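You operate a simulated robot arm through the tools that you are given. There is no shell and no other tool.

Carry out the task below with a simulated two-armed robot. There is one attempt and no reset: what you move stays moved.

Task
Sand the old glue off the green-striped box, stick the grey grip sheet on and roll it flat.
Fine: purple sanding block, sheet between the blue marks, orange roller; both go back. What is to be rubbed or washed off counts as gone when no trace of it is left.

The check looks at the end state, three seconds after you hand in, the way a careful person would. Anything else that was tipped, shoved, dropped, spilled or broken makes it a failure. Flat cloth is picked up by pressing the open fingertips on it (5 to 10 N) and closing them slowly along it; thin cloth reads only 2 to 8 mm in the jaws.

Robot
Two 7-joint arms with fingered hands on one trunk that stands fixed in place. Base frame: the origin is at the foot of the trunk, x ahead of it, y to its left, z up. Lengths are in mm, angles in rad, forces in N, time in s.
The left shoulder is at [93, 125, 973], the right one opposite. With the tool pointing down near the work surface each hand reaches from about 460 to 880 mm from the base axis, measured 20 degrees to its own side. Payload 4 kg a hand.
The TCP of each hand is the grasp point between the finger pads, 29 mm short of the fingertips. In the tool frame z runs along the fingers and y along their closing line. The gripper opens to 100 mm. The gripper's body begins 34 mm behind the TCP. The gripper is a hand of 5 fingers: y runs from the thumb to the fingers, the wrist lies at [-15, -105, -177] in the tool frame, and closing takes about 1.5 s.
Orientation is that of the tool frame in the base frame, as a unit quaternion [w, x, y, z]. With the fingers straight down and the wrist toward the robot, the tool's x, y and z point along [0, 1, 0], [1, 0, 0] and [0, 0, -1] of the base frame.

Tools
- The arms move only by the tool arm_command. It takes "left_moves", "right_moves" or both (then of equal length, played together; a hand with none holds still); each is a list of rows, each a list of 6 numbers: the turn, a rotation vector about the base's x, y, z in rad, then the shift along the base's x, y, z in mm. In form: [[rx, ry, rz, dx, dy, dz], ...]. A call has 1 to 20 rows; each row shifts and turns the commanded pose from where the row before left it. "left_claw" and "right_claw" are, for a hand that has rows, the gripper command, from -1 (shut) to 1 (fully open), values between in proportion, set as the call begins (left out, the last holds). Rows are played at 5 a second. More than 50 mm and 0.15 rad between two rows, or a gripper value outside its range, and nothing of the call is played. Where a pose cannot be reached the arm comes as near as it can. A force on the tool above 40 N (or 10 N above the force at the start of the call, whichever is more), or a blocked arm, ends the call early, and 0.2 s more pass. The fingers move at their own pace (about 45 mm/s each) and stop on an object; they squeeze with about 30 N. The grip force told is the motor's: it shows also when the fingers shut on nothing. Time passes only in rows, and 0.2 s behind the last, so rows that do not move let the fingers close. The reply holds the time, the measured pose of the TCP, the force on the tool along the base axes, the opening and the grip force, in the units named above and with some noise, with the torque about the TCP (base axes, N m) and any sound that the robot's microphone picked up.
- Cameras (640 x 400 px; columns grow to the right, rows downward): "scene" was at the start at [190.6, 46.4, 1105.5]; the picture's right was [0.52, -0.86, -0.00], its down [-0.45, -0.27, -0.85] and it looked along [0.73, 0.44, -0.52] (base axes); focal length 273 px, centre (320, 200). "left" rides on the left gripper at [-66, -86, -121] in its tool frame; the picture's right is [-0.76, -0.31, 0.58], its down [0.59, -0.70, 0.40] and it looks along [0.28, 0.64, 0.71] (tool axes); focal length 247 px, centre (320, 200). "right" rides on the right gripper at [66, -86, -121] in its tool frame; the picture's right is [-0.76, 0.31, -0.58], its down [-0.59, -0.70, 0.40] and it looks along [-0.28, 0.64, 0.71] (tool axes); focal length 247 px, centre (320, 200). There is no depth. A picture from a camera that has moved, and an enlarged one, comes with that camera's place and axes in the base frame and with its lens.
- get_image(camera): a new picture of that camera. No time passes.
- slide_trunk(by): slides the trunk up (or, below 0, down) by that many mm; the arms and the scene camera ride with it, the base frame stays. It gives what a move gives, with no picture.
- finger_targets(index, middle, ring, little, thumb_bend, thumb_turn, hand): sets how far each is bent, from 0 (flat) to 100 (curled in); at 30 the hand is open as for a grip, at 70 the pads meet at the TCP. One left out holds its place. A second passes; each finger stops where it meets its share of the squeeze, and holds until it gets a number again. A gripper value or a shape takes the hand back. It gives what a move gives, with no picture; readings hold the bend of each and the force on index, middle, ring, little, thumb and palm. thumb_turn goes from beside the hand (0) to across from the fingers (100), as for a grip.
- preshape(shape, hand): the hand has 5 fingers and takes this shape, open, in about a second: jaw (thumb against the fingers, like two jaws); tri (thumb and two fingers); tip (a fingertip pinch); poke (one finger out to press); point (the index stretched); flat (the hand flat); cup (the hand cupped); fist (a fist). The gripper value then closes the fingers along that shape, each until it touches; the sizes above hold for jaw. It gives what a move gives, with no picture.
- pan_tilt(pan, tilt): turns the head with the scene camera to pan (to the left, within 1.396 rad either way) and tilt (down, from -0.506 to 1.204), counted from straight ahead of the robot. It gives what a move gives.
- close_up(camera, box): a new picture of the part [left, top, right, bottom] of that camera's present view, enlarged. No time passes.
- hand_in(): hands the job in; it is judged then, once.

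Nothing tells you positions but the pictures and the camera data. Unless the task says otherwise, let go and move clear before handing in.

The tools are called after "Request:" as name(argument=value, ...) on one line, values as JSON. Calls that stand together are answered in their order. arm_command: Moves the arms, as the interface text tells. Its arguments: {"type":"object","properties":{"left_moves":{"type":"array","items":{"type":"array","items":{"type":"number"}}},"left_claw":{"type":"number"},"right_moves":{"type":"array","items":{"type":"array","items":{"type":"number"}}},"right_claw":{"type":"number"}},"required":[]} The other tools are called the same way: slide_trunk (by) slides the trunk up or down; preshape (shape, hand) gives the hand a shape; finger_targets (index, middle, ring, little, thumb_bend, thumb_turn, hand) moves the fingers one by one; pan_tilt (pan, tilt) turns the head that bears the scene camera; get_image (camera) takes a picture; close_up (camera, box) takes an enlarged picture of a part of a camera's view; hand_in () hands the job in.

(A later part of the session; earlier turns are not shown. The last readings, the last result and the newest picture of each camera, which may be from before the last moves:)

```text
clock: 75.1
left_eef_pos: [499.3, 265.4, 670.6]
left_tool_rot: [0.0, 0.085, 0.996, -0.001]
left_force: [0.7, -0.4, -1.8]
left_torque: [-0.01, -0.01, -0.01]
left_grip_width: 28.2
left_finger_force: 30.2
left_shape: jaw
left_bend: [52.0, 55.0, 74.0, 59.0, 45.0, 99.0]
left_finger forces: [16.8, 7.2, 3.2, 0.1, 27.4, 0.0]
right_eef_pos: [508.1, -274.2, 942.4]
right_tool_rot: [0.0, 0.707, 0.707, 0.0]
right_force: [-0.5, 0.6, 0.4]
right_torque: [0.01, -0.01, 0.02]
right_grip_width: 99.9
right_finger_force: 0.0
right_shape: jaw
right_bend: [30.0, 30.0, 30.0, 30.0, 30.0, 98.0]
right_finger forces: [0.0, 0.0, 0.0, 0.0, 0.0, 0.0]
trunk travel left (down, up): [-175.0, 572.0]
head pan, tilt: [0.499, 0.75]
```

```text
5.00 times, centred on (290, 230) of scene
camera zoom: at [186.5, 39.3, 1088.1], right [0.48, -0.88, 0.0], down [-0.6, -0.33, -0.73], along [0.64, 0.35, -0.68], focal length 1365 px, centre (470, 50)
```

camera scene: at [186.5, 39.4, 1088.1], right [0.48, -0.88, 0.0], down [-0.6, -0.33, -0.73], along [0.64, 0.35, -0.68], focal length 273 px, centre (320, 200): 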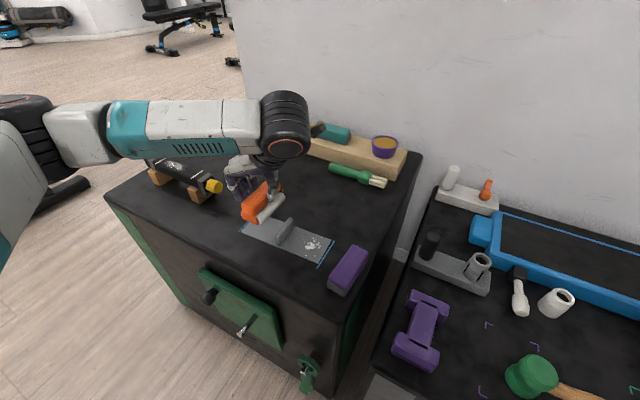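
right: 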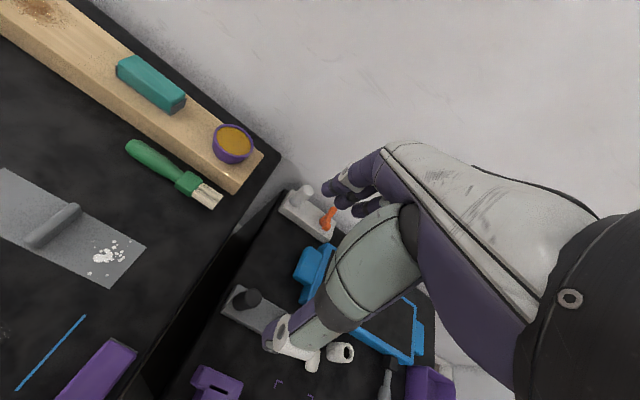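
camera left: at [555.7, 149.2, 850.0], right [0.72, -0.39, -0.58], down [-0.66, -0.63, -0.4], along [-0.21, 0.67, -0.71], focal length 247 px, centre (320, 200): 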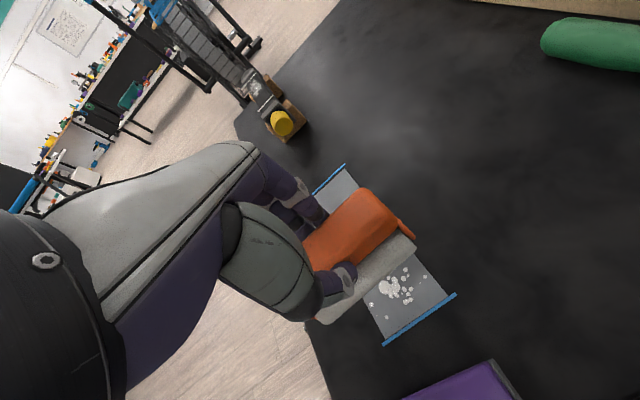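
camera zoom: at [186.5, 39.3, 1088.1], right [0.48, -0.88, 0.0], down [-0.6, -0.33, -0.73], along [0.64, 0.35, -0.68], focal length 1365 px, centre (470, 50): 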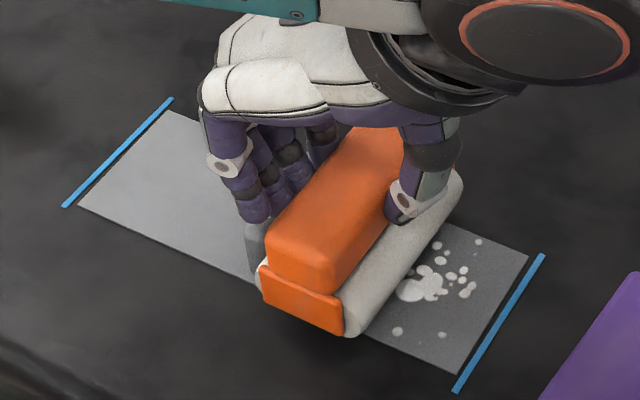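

Request:
arm_command(left_moves=[[0, 0, 0, 0, 1, 0], [0, 0, 0, 0, 0, 0], [0, 0, 0, 0, -3, 0], [0, 0, 0, 0, -3, 0], [0, 0, 0, 0, 0, 0]])

Request:
close_up(camera="scene", box=[240, 190, 340, 270])

Request:
close_up(camera="left", box=[270, 130, 500, 360])

```text
clock: 76.3
left_eef_pos: [498.9, 262.1, 670.8]
left_tool_rot: [0.0, 0.083, 0.997, 0.0]
left_force: [-0.5, 0.8, -1.6]
left_torque: [-0.02, 0.01, 0.02]
left_grip_width: 28.4
left_finger_force: 30.5
left_shape: jaw
left_bend: [52.0, 55.0, 74.0, 59.0, 45.0, 99.0]
left_finger forces: [17.0, 7.2, 3.2, 0.1, 27.4, 0.0]
right_eef_pos: [509.1, -273.6, 941.7]
right_tool_rot: [-0.001, 0.708, 0.707, -0.002]
right_force: [-0.1, 0.7, -1.1]
right_torque: [0.01, -0.05, -0.02]
right_grip_width: 99.8
right_finger_force: 0.2
right_shape: jaw
right_bend: [30.0, 30.0, 30.0, 30.0, 30.0, 98.0]
right_finger forces: [0.0, 0.0, 0.1, 0.0, 0.0, 0.1]
trunk travel left (down, up): [-175.0, 572.0]
head pan, tilt: [0.499, 0.75]
```

```text
5.00 times, centred on (290, 230) of scene
camera zoom: at [186.5, 39.3, 1088.1], right [0.48, -0.88, 0.0], down [-0.6, -0.33, -0.73], along [0.64, 0.35, -0.68], focal length 1365 px, centre (470, 50)
```

zoom: 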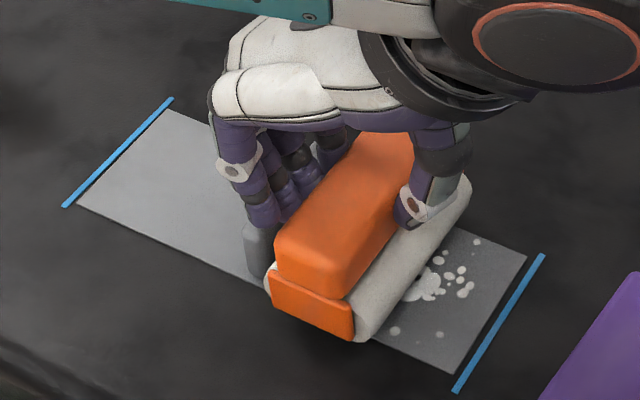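

```text
1.74 times, centred on (385, 245) of left
camera zoom: at [550.2, 164.4, 791.8], right [0.7, -0.43, -0.58], down [-0.7, -0.6, -0.4], along [-0.17, 0.68, -0.71], focal length 430 px, centre (207, 122)
```

zoom: 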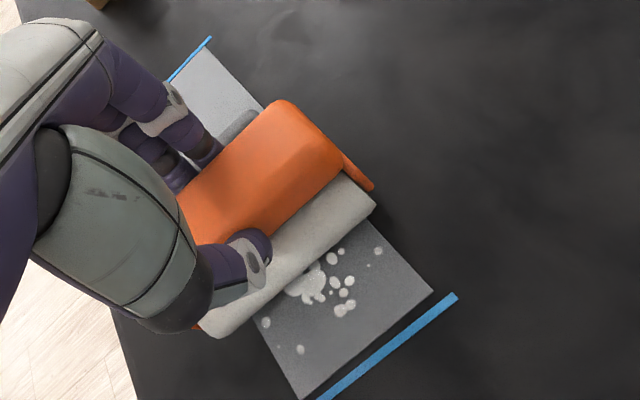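

The sheet is centred again: mid-y ≈ 298 and yaw ≈ 0.016. Now I'll roll the right half, starting here clear of the tab, squaring the roller and lowering it.

Request:
arm_command(left_moves=[[0, 0, 0.03, 0, -2, 0], [0, 0, 0, 0, 0, -2], [0, 0, 0, 0, 0, -1], [0, 0, 0, 0, 0, -1], [0, 0, 0, 0, 0, 0]])

```text
clock: 77.5
left_eef_pos: [499.5, 258.1, 666.7]
left_tool_rot: [0.0, 0.068, 0.998, 0.0]
left_force: [-0.3, 0.4, -0.4]
left_torque: [0.05, 0.0, 0.01]
left_grip_width: 28.2
left_finger_force: 30.2
left_shape: jaw
left_bend: [52.0, 55.0, 74.0, 59.0, 45.0, 99.0]
left_finger forces: [17.0, 7.1, 3.1, 0.1, 27.5, 0.1]
right_eef_pos: [508.5, -274.2, 942.4]
right_tool_rot: [0.0, 0.707, 0.707, 0.0]
right_force: [-0.2, 0.3, -0.2]
right_torque: [0.01, 0.01, 0.02]
right_grip_width: 99.9
right_finger_force: 0.0
right_shape: jaw
right_bend: [30.0, 30.0, 30.0, 30.0, 30.0, 98.0]
right_finger forces: [0.1, 0.1, 0.0, 0.0, 0.1, 0.0]
trunk travel left (down, up): [-175.0, 572.0]
head pan, tilt: [0.499, 0.75]
```

Request:
arm_command(left_moves=[[0, 0, 0, 0, 0, -1], [0, 0, 0, 0, 0, -0.7], [0, 0, 0, 0, 0, 0]])

```text
clock: 78.3
left_eef_pos: [499.2, 258.1, 666.4]
left_tool_rot: [0.001, 0.068, 0.998, 0.001]
left_force: [-2.3, 0.9, 9.7]
left_torque: [0.12, 0.06, 0.06]
left_grip_width: 28.5
left_finger_force: 29.9
left_shape: jaw
left_bend: [52.0, 55.0, 74.0, 59.0, 45.0, 99.0]
left_finger forces: [17.6, 7.9, 3.3, 0.2, 28.3, 0.0]
right_eef_pos: [508.7, -274.2, 941.8]
right_tool_rot: [-0.001, 0.707, 0.708, 0.0]
right_force: [0.1, 0.0, 1.0]
right_torque: [-0.01, -0.03, 0.0]
right_grip_width: 99.8
right_finger_force: 0.1
right_shape: jaw
right_bend: [30.0, 30.0, 30.0, 30.0, 30.0, 98.0]
right_finger forces: [0.0, 0.0, 0.0, 0.1, 0.0, 0.0]
trunk travel left (down, up): [-175.0, 572.0]
head pan, tilt: [0.499, 0.75]
```

I have 9.7 N on the right half. I'll roll outward to just short of the edge and back.

Request:
arm_command(left_moves=[[0, 0, 0, 0, -7, 0], [0, 0, 0, 0, -8, 0], [0, 0, 0, 0, -8, 0], [0, 0, 0, 0, -8, 0], [0, 0, 0, 0, -8, 0], [0, 0, 0, 0, -8, 0], [0, 0, 0, 0, -5, 0], [0, 0, 0, 0, 0, 0]])

Request:
close_up(camera="scene", box=[240, 190, 340, 270])

Request:
close_up(camera="left", box=[270, 100, 500, 360])

```text
clock: 80.1
left_eef_pos: [499.1, 207.1, 666.4]
left_tool_rot: [0.0, 0.069, 0.998, 0.0]
left_force: [-0.3, 2.9, 13.9]
left_torque: [0.18, 0.01, 0.01]
left_grip_width: 28.4
left_finger_force: 29.4
left_shape: jaw
left_bend: [52.0, 55.0, 74.0, 59.0, 45.0, 99.0]
left_finger forces: [18.9, 8.9, 3.6, 0.1, 28.9, 0.0]
right_eef_pos: [507.9, -274.4, 942.0]
right_tool_rot: [0.0, 0.707, 0.708, 0.0]
right_force: [0.3, -0.3, 0.1]
right_torque: [0.04, 0.02, 0.04]
right_grip_width: 99.7
right_finger_force: 0.0
right_shape: jaw
right_bend: [30.0, 30.0, 30.0, 30.0, 30.0, 98.0]
right_finger forces: [0.1, 0.0, 0.1, 0.0, 0.1, 0.0]
trunk travel left (down, up): [-175.0, 572.0]
head pan, tilt: [0.499, 0.75]
```

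```text
5.00 times, centred on (290, 230) of scene
camera zoom: at [185.6, 39.1, 1088.3], right [0.48, -0.88, 0.0], down [-0.6, -0.33, -0.73], along [0.64, 0.35, -0.68], focal length 1365 px, centre (470, 50)
```

zoom: 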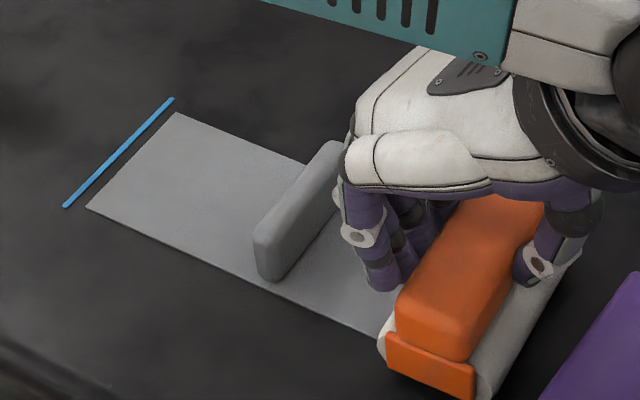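

```text
1.54 times, centred on (385, 230) of left
camera zoom: at [552.7, 110.8, 786.8], right [0.71, -0.41, -0.58], down [-0.68, -0.62, -0.4], along [-0.19, 0.67, -0.71], focal length 380 px, centre (220, 154)
```

zoom: 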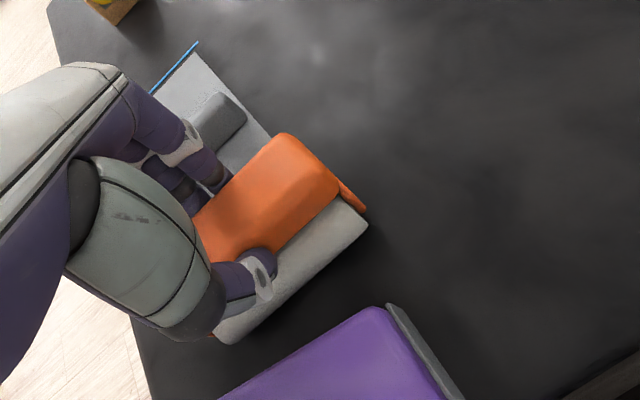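

The sheet was dragged again. The fingertips reach lower than nominal and brake the roller, so it slides instead of rolling. I'll take the roller back to its home spot, re-centre the sheet with the empty hand, and then regrip the handle higher so it turns freely.

Request:
arm_command(left_moves=[[0, 0, 0, 0, 0, 10], [0, 0, 0, 0, 0, 30], [0, 0, 0, 0, 0, 30], [0, 0, -0.025, 16, 30, 0], [0, 0, -0.025, 16, 30, 0], [0, 0, 0, 16, 30, 0], [0, 0, 0, 16, 31, 0], [0, 0, 0, 16, 31, 0], [0, 0, 0, 16, 31, 0], [0, 0, 0, 16, 31, 0], [0, 0, 0, 16, 30, 0], [0, 0, 0, 16, 30, 0], [0, 0, 0, 0, 0, 0], [0, 0, 0, 0, 0, 0]])

Request:
get_image(camera="scene")

Request:
get_image(camera="left")

```text
clock: 83.1
left_eef_pos: [641.1, 482.0, 733.8]
left_tool_rot: [0.0, 0.093, 0.996, 0.0]
left_force: [1.3, -0.4, -0.6]
left_torque: [0.02, 0.01, -0.01]
left_grip_width: 28.3
left_finger_force: 30.2
left_shape: jaw
left_bend: [52.0, 55.0, 74.0, 59.0, 45.0, 99.0]
left_finger forces: [17.1, 7.5, 3.2, 0.1, 27.6, 0.1]
right_eef_pos: [508.8, -273.1, 942.0]
right_tool_rot: [0.0, 0.707, 0.707, 0.0]
right_force: [0.3, 0.1, 0.3]
right_torque: [0.04, -0.01, 0.02]
right_grip_width: 99.9
right_finger_force: 0.1
right_shape: jaw
right_bend: [30.0, 30.0, 30.0, 30.0, 30.0, 98.0]
right_finger forces: [0.0, 0.0, 0.0, 0.0, 0.1, 0.0]
trunk travel left (down, up): [-175.0, 572.0]
head pan, tilt: [0.499, 0.75]
```

```text
taken
camera scene: at [186.5, 39.4, 1088.1], right [0.48, -0.88, 0.0], down [-0.6, -0.33, -0.73], along [0.64, 0.35, -0.68], focal length 273 px, centre (320, 200)
```

scene: 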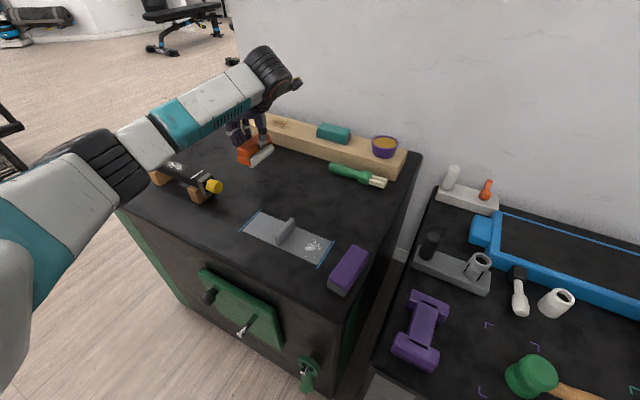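

```text
taken
camera left: at [690.6, 384.2, 854.9], right [0.69, -0.44, -0.58], down [-0.71, -0.58, -0.4], along [-0.16, 0.68, -0.71], focal length 247 px, centre (320, 200)
```

left: 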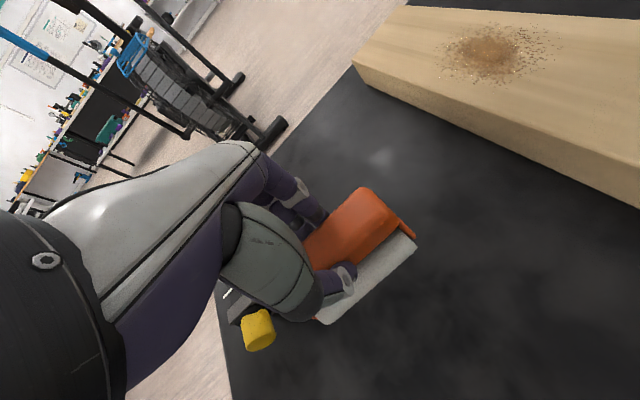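

Request:
arm_command(left_moves=[[0, 0, 0, 1.5, -1, -30], [0, 0, 0, 0, 0, -25], [0, 0, 0, 0, 0, -8], [0, 0, 0, 0, 0, -3], [0, 0, 0, 0, 0, -1], [0, 0, 0, 0, 0, 0]])

Request:
close_up(camera="scene", box=[210, 110, 310, 190])

Request:
close_up(camera="scene", box=[225, 195, 355, 280])

```text
clock: 84.5
left_eef_pos: [644.6, 479.7, 667.1]
left_tool_rot: [0.0, 0.093, 0.996, 0.0]
left_force: [-1.0, 1.5, -1.0]
left_torque: [-0.01, -0.04, -0.02]
left_grip_width: 28.5
left_finger_force: 30.1
left_shape: jaw
left_bend: [52.0, 55.0, 74.0, 59.0, 45.0, 99.0]
left_finger forces: [17.0, 7.3, 3.2, 0.1, 27.5, 0.0]
right_eef_pos: [508.2, -273.7, 941.8]
right_tool_rot: [0.0, 0.707, 0.707, 0.0]
right_force: [-0.2, -0.3, -0.4]
right_torque: [0.01, -0.01, 0.05]
right_grip_width: 99.8
right_finger_force: 0.0
right_shape: jaw
right_bend: [30.0, 30.0, 30.0, 30.0, 30.0, 98.0]
right_finger forces: [0.0, 0.1, 0.0, 0.0, 0.1, 0.0]
trunk travel left (down, up): [-175.0, 572.0]
head pan, tilt: [0.499, 0.75]
```

```text
5.00 times, centred on (260, 150) of scene
camera zoom: at [186.6, 39.4, 1088.1], right [0.48, -0.88, 0.0], down [-0.6, -0.33, -0.73], along [0.64, 0.35, -0.68], focal length 1365 px, centre (620, 450)
```

zoom: 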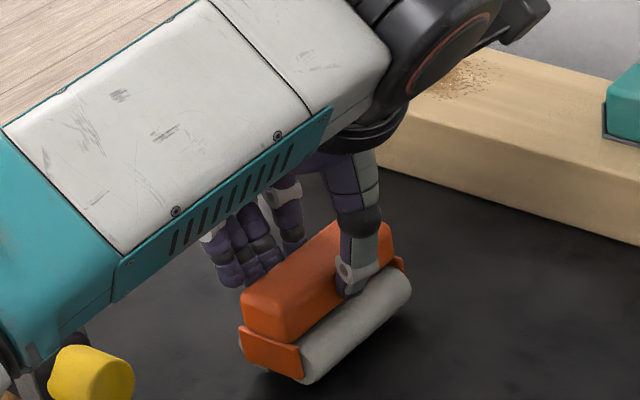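

```text
4.71 times, centred on (290, 238) of scene
camera zoom: at [186.6, 39.4, 1088.1], right [0.48, -0.88, 0.0], down [-0.6, -0.33, -0.73], along [0.64, 0.35, -0.68], focal length 1285 px, centre (461, 24)
```

zoom: 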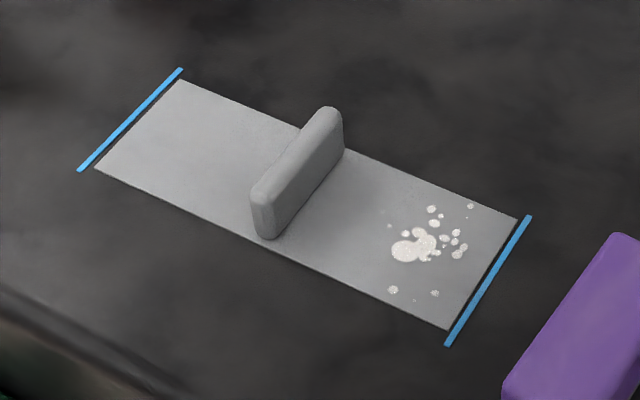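

The sheet is actually still well placed: its centre is about 1.4 mm right of the middle, yaw ≈ 0.01. I'll set the roller down at its home and open the hand.

Request:
arm_command(left_moves=[[0, 0, 0, 0, 0, -1], [0, 0, 0, 0, 0, -0.7], [0, 0, 0, 0, 0, 0]])

Request:
arm_command(left_moves=[[0, 0, 0, 0, 0, 0], [0, 0, 0, 0, 0, 0], [0, 0, 0, 0, 0, 0], [0, 0, 0, 0, 0, 0], [0, 0, 0, 0, 0, 0], [0, 0, 0, 0, 0, 0], [0, 0, 0, 0, 0, 0], [0, 0, 0, 0, 0, 0], [0, 0, 0, 0, 0, 10], [0, 0, 0, 0, 0, 20], [0, 0, 0, 0, 0, 40], [0, 0, 0, 0, 0, 20], [0, 0, 0, 0, 0, 0]], left_claw=1)

Request:
get_image(camera="left")

Request:
close_up(camera="left", box=[300, 200, 480, 340])

Request:
close_up(camera="scene", box=[210, 110, 310, 190])

```text
clock: 85.3
left_eef_pos: [646.4, 480.0, 665.9]
left_tool_rot: [0.0, 0.093, 0.996, 0.0]
left_force: [-0.2, 0.0, -0.7]
left_torque: [-0.02, 0.03, 0.01]
left_grip_width: 28.4
left_finger_force: 30.2
left_shape: jaw
left_bend: [52.0, 55.0, 74.0, 59.0, 45.0, 99.0]
left_finger forces: [16.9, 7.2, 3.2, 0.0, 27.4, 0.0]
right_eef_pos: [509.0, -274.2, 942.1]
right_tool_rot: [-0.001, 0.707, 0.707, 0.0]
right_force: [0.3, 0.0, 0.7]
right_torque: [0.03, 0.0, 0.05]
right_grip_width: 99.6
right_finger_force: 0.1
right_shape: jaw
right_bend: [30.0, 30.0, 30.0, 30.0, 30.0, 98.0]
right_finger forces: [0.1, 0.0, 0.1, 0.0, 0.0, 0.0]
trunk travel left (down, up): [-175.0, 572.0]
head pan, tilt: [0.499, 0.75]
```

```text
clock: 88.1
left_eef_pos: [645.8, 480.3, 757.7]
left_tool_rot: [0.001, 0.093, 0.996, 0.0]
left_force: [-0.1, 0.0, 0.7]
left_torque: [0.0, -0.01, 0.0]
left_grip_width: 100.0
left_finger_force: 0.0
left_shape: jaw
left_bend: [30.0, 30.0, 30.0, 30.0, 30.0, 98.0]
left_finger forces: [0.1, 0.0, 0.0, 0.0, 0.0, 0.0]
right_eef_pos: [509.1, -274.3, 941.7]
right_tool_rot: [0.0, 0.707, 0.707, 0.0]
right_force: [0.3, 0.0, -0.4]
right_torque: [0.0, 0.01, -0.01]
right_grip_width: 99.9
right_finger_force: 0.0
right_shape: jaw
right_bend: [30.0, 30.0, 30.0, 30.0, 30.0, 98.0]
right_finger forces: [0.0, 0.1, 0.0, 0.1, 0.0, 0.0]
trunk travel left (down, up): [-175.0, 572.0]
head pan, tilt: [0.499, 0.75]
```

```text
taken
camera left: at [694.8, 382.5, 877.8], right [0.69, -0.44, -0.58], down [-0.71, -0.58, -0.4], along [-0.16, 0.68, -0.71], focal length 247 px, centre (320, 200)
```

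left: 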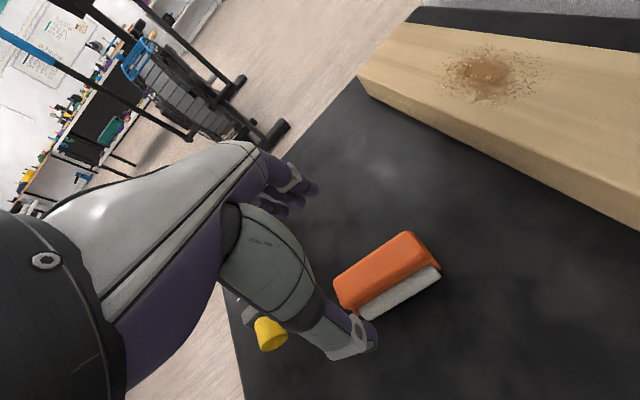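

```text
2.86 times, centred on (390, 270) of left
camera zoom: at [694.8, 382.5, 877.8], right [0.69, -0.44, -0.58], down [-0.71, -0.58, -0.4], along [-0.16, 0.68, -0.71], focal length 706 px, centre (120, 0)
```

zoom: 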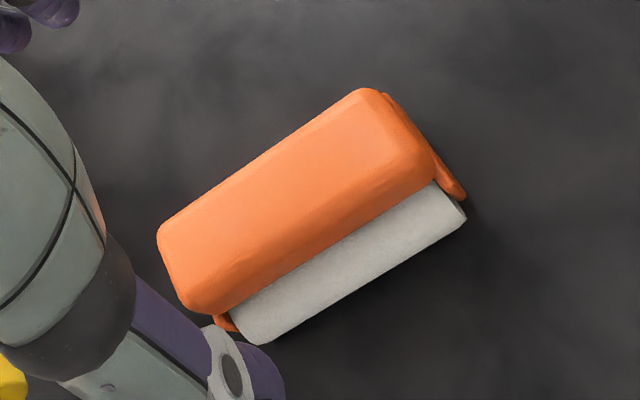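

```text
5.00 times, centred on (260, 150) of scene
camera zoom: at [186.5, 39.3, 1088.1], right [0.48, -0.88, 0.0], down [-0.6, -0.33, -0.73], along [0.64, 0.35, -0.68], focal length 1365 px, centre (620, 450)
```

zoom: 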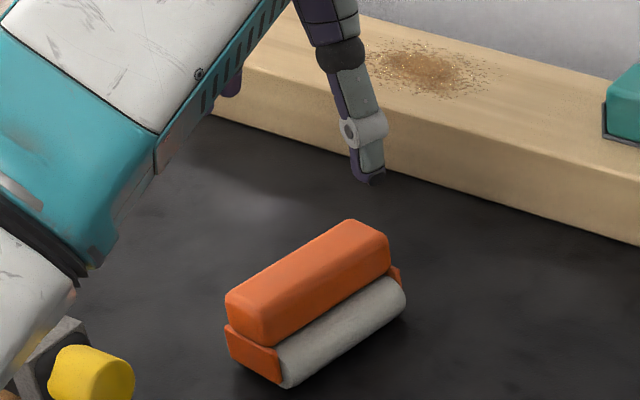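

The roller stands upright at home, about 0.12 rad off its original yaw, which I'll correct at the final placement. Now I'll regrip about 7 mm higher so the fingertips clear the cylinder.

Request:
arm_command(left_moves=[[0, 0, 0, -1.5, -1, -30], [0, 0, 0, 0, 0, -30], [0, 0, 0, 0, 0, -20], [0, 0, 0, 0, 0, -5], [0, 0, 0, 0, 0, 0]], left_claw=1)

Request:
arm_command(left_moves=[[0, 0, 0, 0, 0, 0], [0, 0, 0, 0, 0, 0], [0, 0, 0, 0, 0, 0], [0, 0, 0, 0, 0, 0], [0, 0, 0, 0, 0, 0], [0, 0, 0, 0, 0, 0], [0, 0, 0, 0, 0, 0], [0, 0, 0, 0, 0, 0], [0, 0, 0, 0, 0, 0], [0, 0, 0, 0, 0, 0]], left_claw=-1)

Request:
get_image(camera="left")

Request:
close_up(camera="scene", box=[210, 110, 310, 190])

```text
clock: 89.3
left_eef_pos: [642.5, 478.1, 672.9]
left_tool_rot: [0.0, 0.093, 0.996, -0.001]
left_force: [-0.4, -0.3, -0.4]
left_torque: [-0.01, 0.03, 0.01]
left_grip_width: 99.8
left_finger_force: 0.1
left_shape: jaw
left_bend: [30.0, 30.0, 30.0, 30.0, 30.0, 98.0]
left_finger forces: [0.0, 0.0, 0.1, 0.1, 0.0, 0.0]
right_eef_pos: [510.0, -273.3, 941.2]
right_tool_rot: [0.0, 0.708, 0.707, 0.001]
right_force: [0.6, -0.3, 0.0]
right_torque: [0.02, -0.02, 0.01]
right_grip_width: 99.7
right_finger_force: 0.1
right_shape: jaw
right_bend: [30.0, 30.0, 30.0, 30.0, 30.0, 98.0]
right_finger forces: [0.0, 0.0, 0.0, 0.0, 0.1, 0.0]
trunk travel left (down, up): [-175.0, 572.0]
head pan, tilt: [0.499, 0.75]
```

```text
clock: 91.5
left_eef_pos: [642.7, 478.3, 672.9]
left_tool_rot: [0.0, 0.094, 0.996, 0.0]
left_force: [-0.5, 0.4, 1.1]
left_torque: [0.02, -0.01, 0.0]
left_grip_width: 28.3
left_finger_force: 30.2
left_shape: jaw
left_bend: [51.0, 53.0, 74.0, 57.0, 46.0, 100.0]
left_finger forces: [15.7, 7.8, 3.3, 0.0, 27.0, 0.0]
right_eef_pos: [510.0, -274.0, 941.6]
right_tool_rot: [0.0, 0.706, 0.708, 0.0]
right_force: [0.0, 0.2, -0.7]
right_torque: [0.0, 0.02, -0.04]
right_grip_width: 99.9
right_finger_force: 0.0
right_shape: jaw
right_bend: [30.0, 30.0, 30.0, 30.0, 30.0, 98.0]
right_finger forces: [0.0, 0.0, 0.1, 0.0, 0.0, 0.0]
trunk travel left (down, up): [-175.0, 572.0]
head pan, tilt: [0.499, 0.75]
```

```text
taken
camera left: at [692.0, 380.9, 793.2], right [0.69, -0.44, -0.58], down [-0.71, -0.58, -0.4], along [-0.16, 0.68, -0.71], focal length 247 px, centre (320, 200)
```

left: 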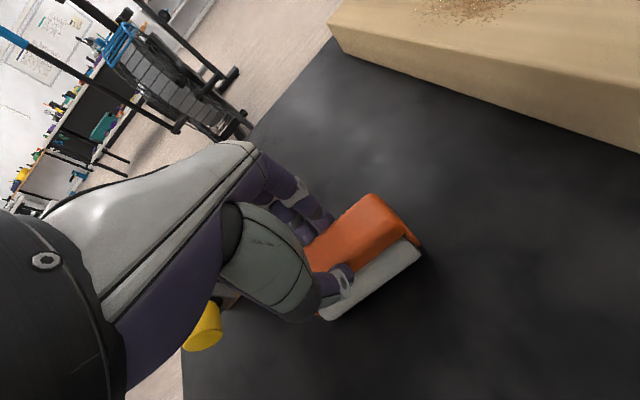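

```text
5.00 times, centred on (260, 150) of scene
camera zoom: at [186.5, 39.4, 1088.1], right [0.48, -0.88, 0.0], down [-0.6, -0.33, -0.73], along [0.64, 0.35, -0.68], focal length 1365 px, centre (620, 450)
```

zoom: 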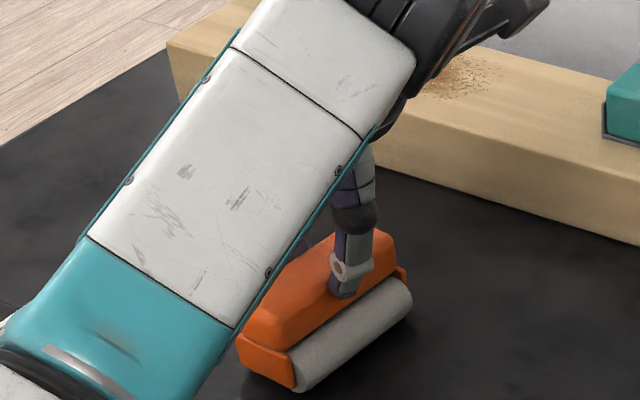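

The grip is higher now, with the thumb tip above the cylinder. I'll carry it back over the left half and square the roller.

Request:
arm_command(left_moves=[[0, 0, 0, 0, 0, 10], [0, 0, 0, 0, 0, 25], [0, 0, 0, 0, 0, 30], [0, 0, 0.05, -25, -22, 0], [0, 0, 0.053, -30, -26, 0], [0, 0, 0.053, -30, -30, 0], [0, 0, 0, -30, -30, 0], [0, 0, 0, -28.5, -22, 0], [0, 0, 0, 0, 0, -20], [0, 0, 0, 0, 0, -20], [0, 0, 0, 0, 0, 0]])

Request:
close_up(camera="scene", box=[220, 170, 350, 280])

Request:
close_up(camera="left", box=[270, 170, 540, 400])

```text
clock: 93.9
left_eef_pos: [499.8, 348.9, 697.5]
left_tool_rot: [-0.001, 0.016, 1.0, 0.001]
left_force: [0.7, -0.7, -1.0]
left_torque: [0.0, 0.0, -0.02]
left_grip_width: 28.1
left_finger_force: 29.6
left_shape: jaw
left_bend: [50.0, 54.0, 74.0, 57.0, 46.0, 100.0]
left_finger forces: [16.0, 7.7, 3.3, 0.0, 26.9, 0.1]
right_eef_pos: [509.2, -273.9, 942.0]
right_tool_rot: [0.0, 0.708, 0.707, 0.0]
right_force: [-0.2, 0.1, 0.6]
right_torque: [0.02, 0.0, -0.02]
right_grip_width: 99.8
right_finger_force: 0.1
right_shape: jaw
right_bend: [30.0, 30.0, 30.0, 30.0, 30.0, 98.0]
right_finger forces: [0.0, 0.0, 0.0, 0.0, 0.0, 0.0]
trunk travel left (down, up): [-175.0, 572.0]
head pan, tilt: [0.499, 0.75]
```

```text
3.64 times, centred on (285, 225) of scene
camera zoom: at [186.5, 39.2, 1088.1], right [0.48, -0.88, 0.0], down [-0.6, -0.33, -0.73], along [0.64, 0.35, -0.68], focal length 993 px, centre (447, 109)
```

zoom: 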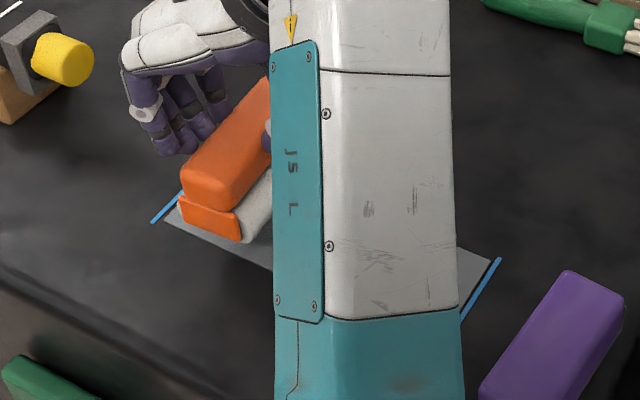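

```text
1.74 times, centred on (405, 285) of left
camera zoom: at [563.1, 259.3, 817.3], right [0.75, -0.33, -0.58], down [-0.61, -0.68, -0.4], along [-0.26, 0.65, -0.71], focal length 430 px, centre (172, 52)
```

zoom: 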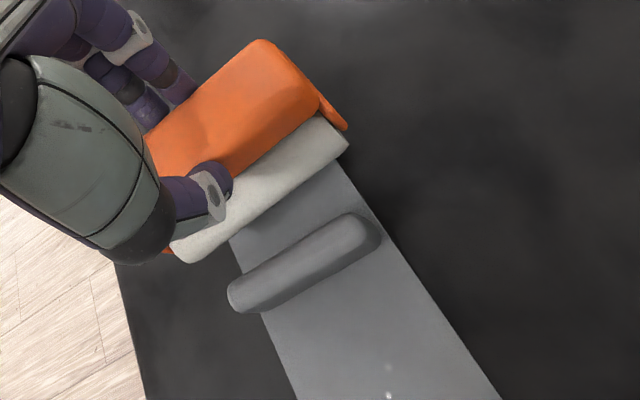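

Request:
get_image(camera="scene")

Request:
get_image(camera="right")

```text
taken
camera scene: at [186.5, 39.2, 1088.1], right [0.48, -0.88, 0.0], down [-0.6, -0.33, -0.73], along [0.64, 0.35, -0.68], focal length 273 px, centre (320, 200)
```

scene: 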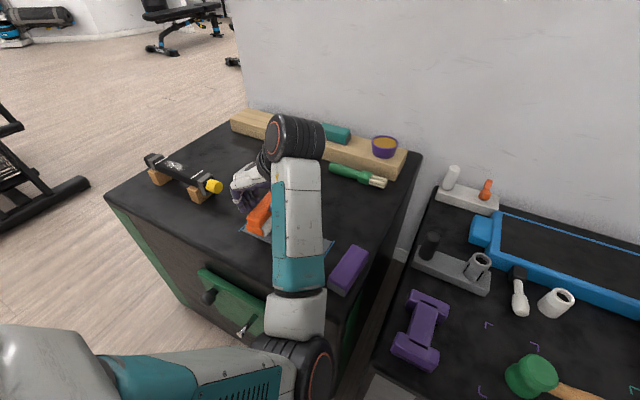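

```text
taken
camera right: at [424.0, -206.9, 1062.3], right [0.31, -0.76, 0.58], down [-0.7, -0.59, -0.4], along [0.64, -0.28, -0.71], focal length 247 px, centre (320, 200)
```

right: 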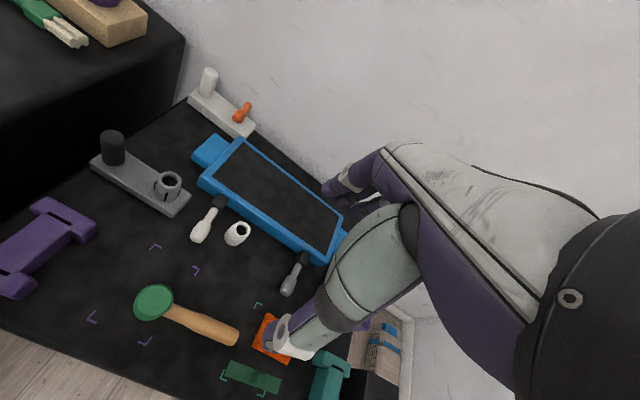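

The elbow has swung to the inner side and is clear of everything, but the forearm now blocks part of the scene view, so I'll rely on the wrist camera too. I'll lower the roller gently.

Request:
arm_command(left_moves=[[0, 0, 0, 0, 0, -12], [0, 0, 0, 0, 0, -7], [0, 0, 0, 0, 0, -2], [0, 0, 0, 0, 0, -1], [0, 0, 0, 0, 0, 0]])

```text
clock: 95.1
left_eef_pos: [500.2, 348.5, 674.6]
left_tool_rot: [0.0, 0.016, 1.0, 0.0]
left_force: [-0.9, 0.3, 0.7]
left_torque: [0.05, 0.01, 0.04]
left_grip_width: 28.3
left_finger_force: 29.6
left_shape: jaw
left_bend: [51.0, 54.0, 74.0, 57.0, 46.0, 100.0]
left_finger forces: [16.0, 7.7, 3.3, 0.0, 27.3, 0.0]
right_eef_pos: [509.1, -274.2, 941.7]
right_tool_rot: [0.0, 0.708, 0.706, 0.001]
right_force: [-0.5, 0.0, 0.8]
right_torque: [0.04, 0.0, -0.02]
right_grip_width: 99.7
right_finger_force: 0.0
right_shape: jaw
right_bend: [30.0, 30.0, 30.0, 30.0, 30.0, 98.0]
right_finger forces: [0.0, 0.1, 0.0, 0.0, 0.0, 0.1]
trunk travel left (down, up): [-175.0, 572.0]
head pan, tilt: [0.499, 0.75]
```

Request:
arm_command(left_moves=[[0, 0, 0, 0, 0, -1], [0, 0, 0, 0, 0, 0]])

Request:
arm_command(left_moves=[[0, 0, 0, 0, 6, 0], [0, 0, 0, 0, 6, 0], [0, 0, 0, 0, 6, 0]])

Request:
close_up(camera="left", box=[270, 170, 540, 400])

Request:
close_up(camera="scene", box=[220, 170, 350, 280])

```text
clock: 95.7
left_eef_pos: [500.1, 348.1, 675.3]
left_tool_rot: [0.001, 0.016, 1.0, 0.0]
left_force: [-1.0, 0.3, 3.8]
left_torque: [0.08, 0.01, -0.03]
left_grip_width: 28.3
left_finger_force: 29.8
left_shape: jaw
left_bend: [50.0, 54.0, 74.0, 57.0, 45.0, 100.0]
left_finger forces: [16.3, 8.0, 3.4, 0.0, 27.5, 0.0]
right_eef_pos: [508.6, -274.1, 942.2]
right_tool_rot: [0.001, 0.707, 0.707, -0.001]
right_force: [0.2, 1.2, 0.6]
right_torque: [0.02, 0.02, -0.01]
right_grip_width: 99.9
right_finger_force: 0.1
right_shape: jaw
right_bend: [30.0, 30.0, 30.0, 30.0, 30.0, 98.0]
right_finger forces: [0.0, 0.0, 0.0, 0.1, 0.1, 0.0]
trunk travel left (down, up): [-175.0, 572.0]
head pan, tilt: [0.499, 0.75]
```

```text
clock: 96.5
left_eef_pos: [500.3, 365.3, 675.0]
left_tool_rot: [0.0, 0.015, 1.0, 0.0]
left_force: [0.2, -2.3, 6.7]
left_torque: [0.0, 0.02, -0.01]
left_grip_width: 28.8
left_finger_force: 29.9
left_shape: jaw
left_bend: [51.0, 54.0, 74.0, 57.0, 45.0, 100.0]
left_finger forces: [15.9, 7.8, 3.3, 0.0, 29.1, 0.0]
right_eef_pos: [507.9, -275.1, 942.1]
right_tool_rot: [0.0, 0.707, 0.707, 0.0]
right_force: [-0.1, -0.2, -0.4]
right_torque: [0.01, 0.0, 0.03]
right_grip_width: 99.8
right_finger_force: 0.0
right_shape: jaw
right_bend: [30.0, 30.0, 30.0, 30.0, 30.0, 98.0]
right_finger forces: [0.0, 0.0, 0.0, 0.0, 0.1, 0.0]
trunk travel left (down, up): [-175.0, 572.0]
head pan, tilt: [0.499, 0.75]
```

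```text
1.74 times, centred on (405, 285) of left
camera zoom: at [563.3, 276.6, 795.3], right [0.75, -0.33, -0.58], down [-0.61, -0.68, -0.4], along [-0.26, 0.65, -0.71], focal length 430 px, centre (172, 52)
```

zoom: 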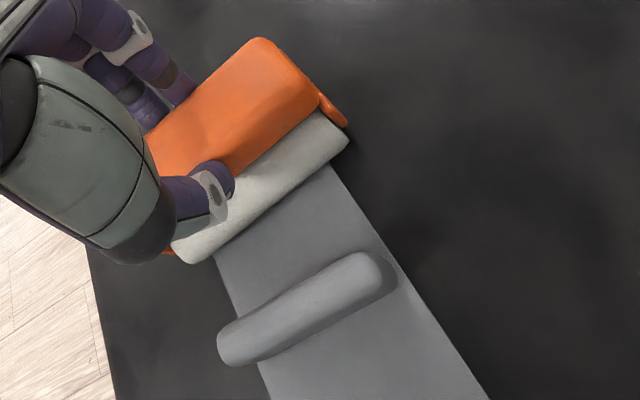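

```text
3.64 times, centred on (285, 225) of scene
camera zoom: at [186.0, 38.7, 1088.2], right [0.48, -0.88, 0.0], down [-0.6, -0.33, -0.73], along [0.64, 0.35, -0.68], focal length 993 px, centre (447, 109)
```

zoom: 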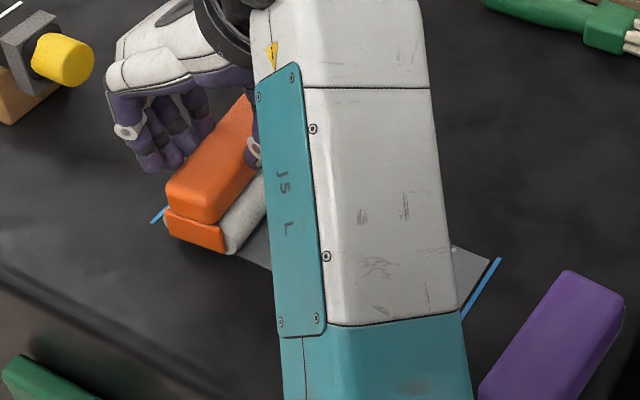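

The horizontal drag is modest and the sheet stays put on the outward stroke. I'll carry on to the left edge.

Request:
arm_command(left_moves=[[0, 0, 0, 0, 6, -0.4], [0, 0, 0, 0, 7, 0], [0, 0, 0, 0, 7, 0], [0, 0, 0, 0, 7, 0], [0, 0, 0, 0, 0, 0]])

Request:
get_image(camera="left")

Request:
close_up(camera="scene", box=[220, 170, 350, 280])

```text
clock: 97.7
left_eef_pos: [500.3, 393.8, 673.9]
left_tool_rot: [0.0, 0.016, 1.0, 0.001]
left_force: [-0.2, -0.5, 7.6]
left_torque: [-0.02, -0.04, -0.02]
left_grip_width: 28.9
left_finger_force: 29.8
left_shape: jaw
left_bend: [50.0, 54.0, 74.0, 57.0, 45.0, 100.0]
left_finger forces: [16.8, 8.2, 3.3, 0.0, 29.1, 0.1]
right_eef_pos: [508.0, -274.0, 942.1]
right_tool_rot: [0.0, 0.707, 0.707, 0.0]
right_force: [1.7, 0.8, 0.3]
right_torque: [0.0, 0.0, -0.02]
right_grip_width: 99.8
right_finger_force: 0.0
right_shape: jaw
right_bend: [30.0, 30.0, 30.0, 30.0, 30.0, 98.0]
right_finger forces: [0.0, 0.0, 0.0, 0.0, 0.0, 0.0]
trunk travel left (down, up): [-175.0, 572.0]
head pan, tilt: [0.499, 0.75]
```

```text
taken
camera left: at [563.4, 304.9, 795.2], right [0.75, -0.33, -0.58], down [-0.61, -0.68, -0.4], along [-0.26, 0.65, -0.71], focal length 247 px, centre (320, 200)
```

left: 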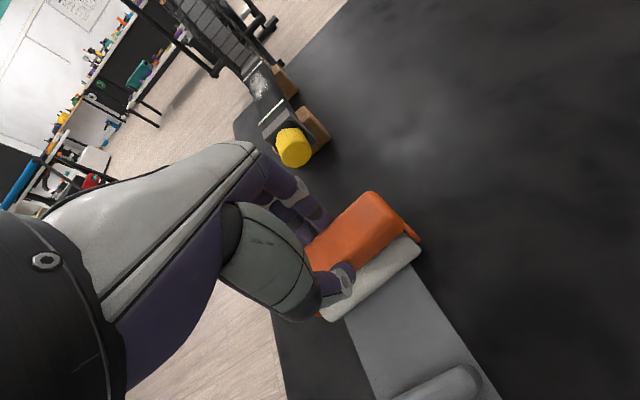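

```text
3.64 times, centred on (285, 225) of scene
camera zoom: at [186.0, 38.8, 1088.2], right [0.48, -0.88, 0.0], down [-0.6, -0.33, -0.73], along [0.64, 0.35, -0.68], focal length 993 px, centre (447, 109)
```

zoom: 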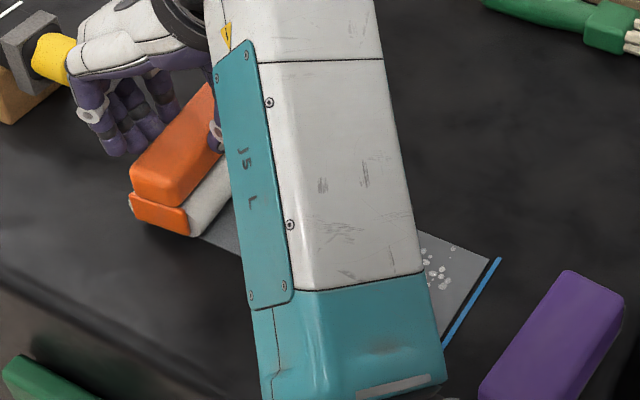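

The left half has been rolled lengthwise, but the zone next to the tab can't be reached this way. I'll lift, turn the hand so the roller's axis lies along y, and then roll each half across its width, right up to the tab.

Request:
arm_command(left_moves=[[0, 0, 0, 0, 0, 10], [0, 0, 0, 0, 0, 25], [0, 0, 0, 0, 0, 30], [0, 0, -0.14, 0, -4, 0], [0, 0, -0.14, 0, -4, 0], [0, 0, -0.14, 0, -4, 0], [0, 0, -0.14, 0, -4, 0], [0, 0, -0.14, 0, -4, 0], [0, 0, -0.14, 0, -4, 0], [0, 0, -0.14, 0, -4, 0], [0, 0, -0.14, 0, -3, 0], [0, 0, -0.14, 0, -3, 0], [0, 0, -0.14, 0, -3, 0], [0, 0, -0.14, 0, -3, 0], [0, 0, 0, 0, 0, 0]])

Request:
get_image(camera="scene")

Request:
get_image(camera="left")

```text
clock: 100.9
left_eef_pos: [500.5, 353.5, 738.4]
left_tool_rot: [0.0, 0.707, 0.707, 0.0]
left_force: [-0.1, -0.2, -1.0]
left_torque: [0.02, -0.01, 0.04]
left_grip_width: 29.2
left_finger_force: 30.1
left_shape: jaw
left_bend: [50.0, 54.0, 74.0, 57.0, 45.0, 99.0]
left_finger forces: [16.6, 8.1, 3.2, 0.0, 28.0, 0.0]
right_eef_pos: [508.6, -274.7, 941.7]
right_tool_rot: [-0.001, 0.707, 0.707, -0.001]
right_force: [0.6, 0.8, 1.1]
right_torque: [0.0, 0.01, 0.02]
right_grip_width: 100.0
right_finger_force: 0.1
right_shape: jaw
right_bend: [30.0, 30.0, 30.0, 30.0, 30.0, 98.0]
right_finger forces: [0.0, 0.0, 0.0, 0.1, 0.0, 0.0]
trunk travel left (down, up): [-175.0, 572.0]
head pan, tilt: [0.499, 0.75]
```

```text
taken
camera scene: at [186.5, 39.0, 1088.0], right [0.48, -0.88, 0.0], down [-0.6, -0.33, -0.73], along [0.64, 0.35, -0.68], focal length 273 px, centre (320, 200)
```

scene: 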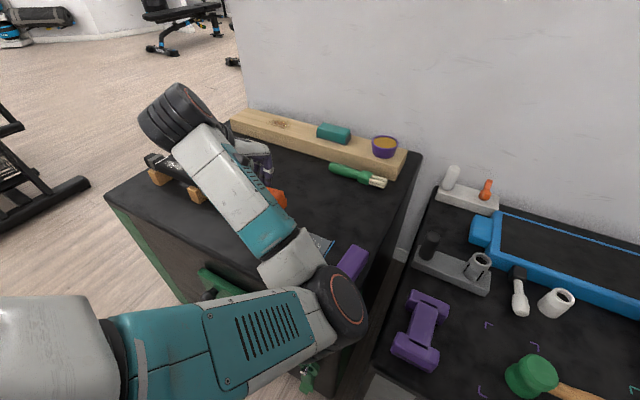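

```text
taken
camera left: at [415.0, 286.8, 859.3], right [-0.31, -0.76, -0.58], down [-0.7, 0.59, -0.4], along [0.64, 0.28, -0.71], focal length 247 px, centre (320, 200)
```

left: 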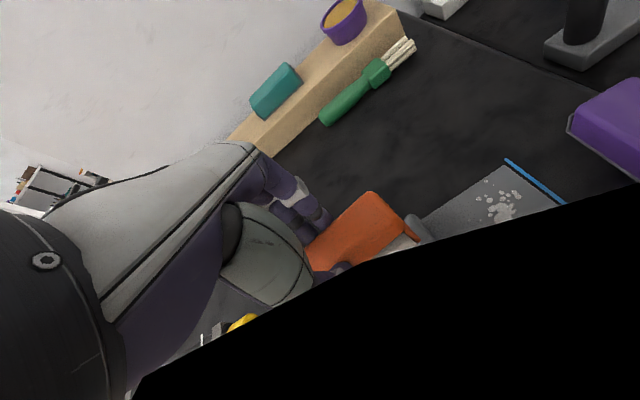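

Request:
close_up(camera="scene", box=[220, 140, 380, 280])

Request:
get_image(camera="right")

```text
2.86 times, centred on (300, 210) of scene
camera zoom: at [186.5, 39.0, 1088.0], right [0.48, -0.88, 0.0], down [-0.6, -0.33, -0.73], along [0.64, 0.35, -0.68], focal length 780 px, centre (377, 171)
```

zoom: 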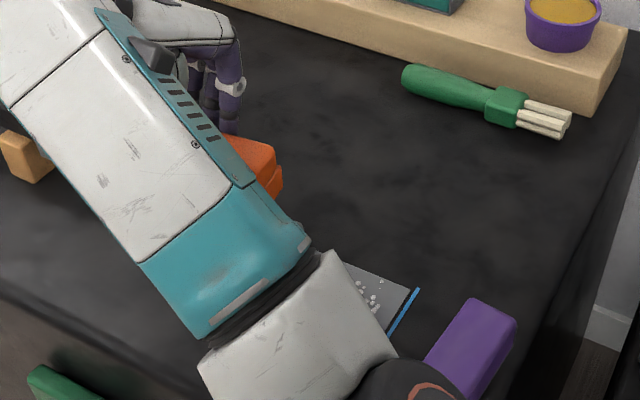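

```text
taken
camera right: at [424.1, -207.1, 1062.2], right [0.31, -0.76, 0.58], down [-0.7, -0.59, -0.4], along [0.64, -0.28, -0.71], focal length 247 px, centre (320, 200)
```

right: 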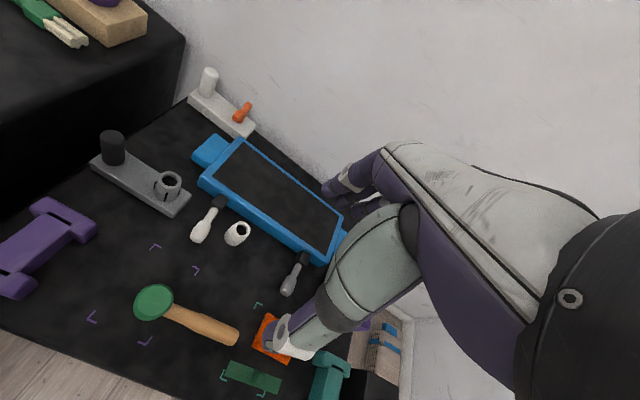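

Both views are badly blocked by the inward elbow. I'll swing the hand on to −90° yaw, where the elbow naturally sits outside, and then back to 0, so I can see what I'm doing.

Request:
arm_command(left_moves=[[0, 0, -0.14, 0, 0, 2], [0, 0, -0.14, 0, 0, 2], [0, 0, -0.14, 0, 0, 2], [0, 0, -0.14, 0, 0, 2], [0, 0, -0.14, 0, 0, 2], [0, 0, -0.14, 0, 0, 2], [0, 0, -0.14, 0, 0, 2], [0, 0, -0.14, 0, 0, 2], [0, 0, -0.14, 0, 0, 2], [0, 0, -0.14, 0, 0, 2], [0, 0, -0.14, 0, 0, 0]])

Request:
get_image(camera="scene")

```text
clock: 103.3
left_eef_pos: [500.3, 353.4, 758.6]
left_tool_rot: [0.0, 1.0, 0.015, -0.001]
left_force: [0.7, 0.1, -1.4]
left_torque: [-0.01, 0.04, 0.01]
left_grip_width: 29.2
left_finger_force: 30.1
left_shape: jaw
left_bend: [50.0, 54.0, 74.0, 57.0, 45.0, 99.0]
left_finger forces: [16.6, 7.8, 3.2, 0.0, 27.8, 0.0]
right_eef_pos: [507.5, -274.4, 942.3]
right_tool_rot: [0.0, 0.707, 0.707, -0.001]
right_force: [-0.4, -0.3, -0.4]
right_torque: [0.01, -0.03, 0.0]
right_grip_width: 99.9
right_finger_force: 0.2
right_shape: jaw
right_bend: [30.0, 30.0, 30.0, 30.0, 30.0, 98.0]
right_finger forces: [0.0, 0.1, 0.0, 0.0, 0.0, 0.0]
trunk travel left (down, up): [-175.0, 572.0]
head pan, tilt: [0.499, 0.75]
```

```text
taken
camera scene: at [186.6, 39.3, 1088.0], right [0.48, -0.88, 0.0], down [-0.6, -0.33, -0.73], along [0.64, 0.35, -0.68], focal length 273 px, centre (320, 200)
```

scene: 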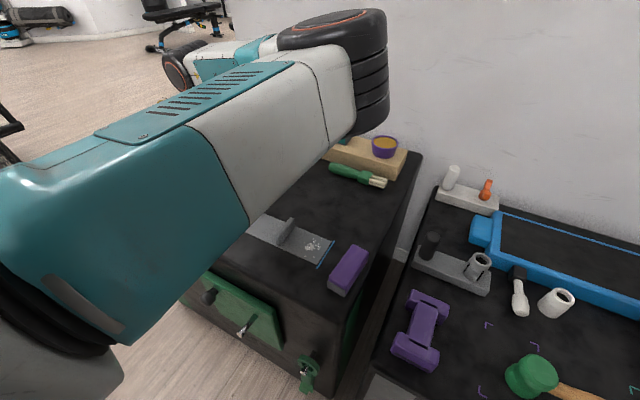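

Request:
arm_command(left_moves=[[0, 0, 0.14, 0, 0, 0], [0, 0, 0.14, 0, 0, 0], [0, 0, 0.14, 0, 0, 0], [0, 0, 0.14, 0, 0, 0], [0, 0, 0.14, 0, 0, 0], [0, 0, 0.14, 0, 0, 0], [0, 0, 0.14, 0, 0, 0], [0, 0, 0.14, 0, 0, 0], [0, 0, 0.14, 0, 0, 0], [0, 0, 0.14, 0, 0, 0], [0, 0, 0.11, 0, 0, 0]])

Request:
get_image(camera="scene")

Request:
get_image(camera="left")

```text
clock: 105.7
left_eef_pos: [500.2, 353.5, 758.5]
left_tool_rot: [0.001, 0.718, 0.696, 0.001]
left_force: [0.1, 0.0, -1.5]
left_torque: [-0.01, -0.02, 0.01]
left_grip_width: 28.9
left_finger_force: 30.2
left_shape: jaw
left_bend: [50.0, 54.0, 74.0, 57.0, 45.0, 99.0]
left_finger forces: [16.4, 7.8, 3.2, 0.0, 27.5, 0.1]
right_eef_pos: [509.1, -274.0, 942.3]
right_tool_rot: [-0.001, 0.707, 0.707, 0.0]
right_force: [0.1, 0.8, 0.0]
right_torque: [0.0, 0.02, 0.01]
right_grip_width: 99.8
right_finger_force: 0.0
right_shape: jaw
right_bend: [30.0, 30.0, 30.0, 30.0, 30.0, 98.0]
right_finger forces: [0.0, 0.0, 0.0, 0.1, 0.1, 0.1]
trunk travel left (down, up): [-175.0, 572.0]
head pan, tilt: [0.499, 0.75]
```

```text
taken
camera scene: at [186.5, 39.2, 1088.1], right [0.48, -0.88, 0.0], down [-0.6, -0.33, -0.73], along [0.64, 0.35, -0.68], focal length 273 px, centre (320, 200)
```

scene: 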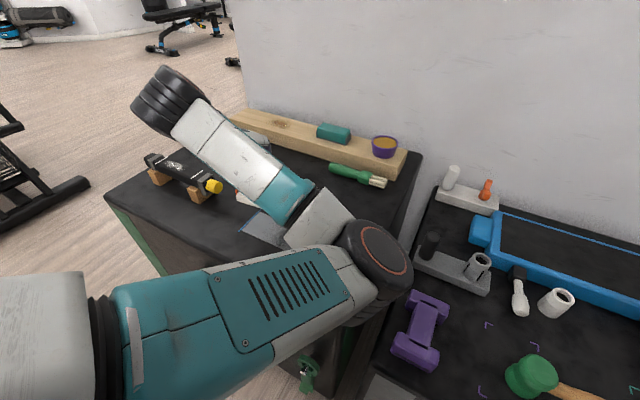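

```text
taken
camera left: at [413.8, 289.0, 879.5], right [-0.33, -0.75, -0.58], down [-0.69, 0.61, -0.4], along [0.65, 0.26, -0.71], focal length 247 px, centre (320, 200)
```

left: 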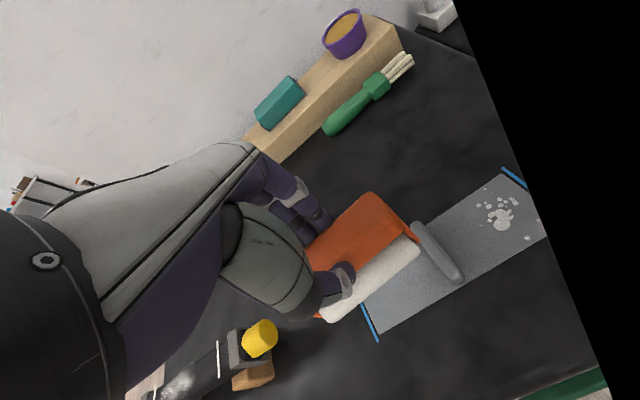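

The elbow is higher now and the wrist camera sees the sheet, the tab and the roller clearly. I'll measure in that view.

Request:
close_up(camera="left", box=[290, 160, 560, 360])

```text
2.00 times, centred on (425, 260) of left
camera zoom: at [413.8, 289.0, 879.5], right [-0.33, -0.75, -0.58], down [-0.69, 0.61, -0.4], along [0.65, 0.26, -0.71], focal length 494 px, centre (110, 80)
```

zoom: 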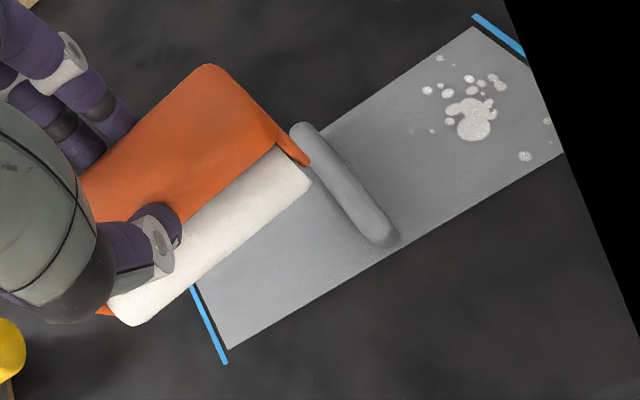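

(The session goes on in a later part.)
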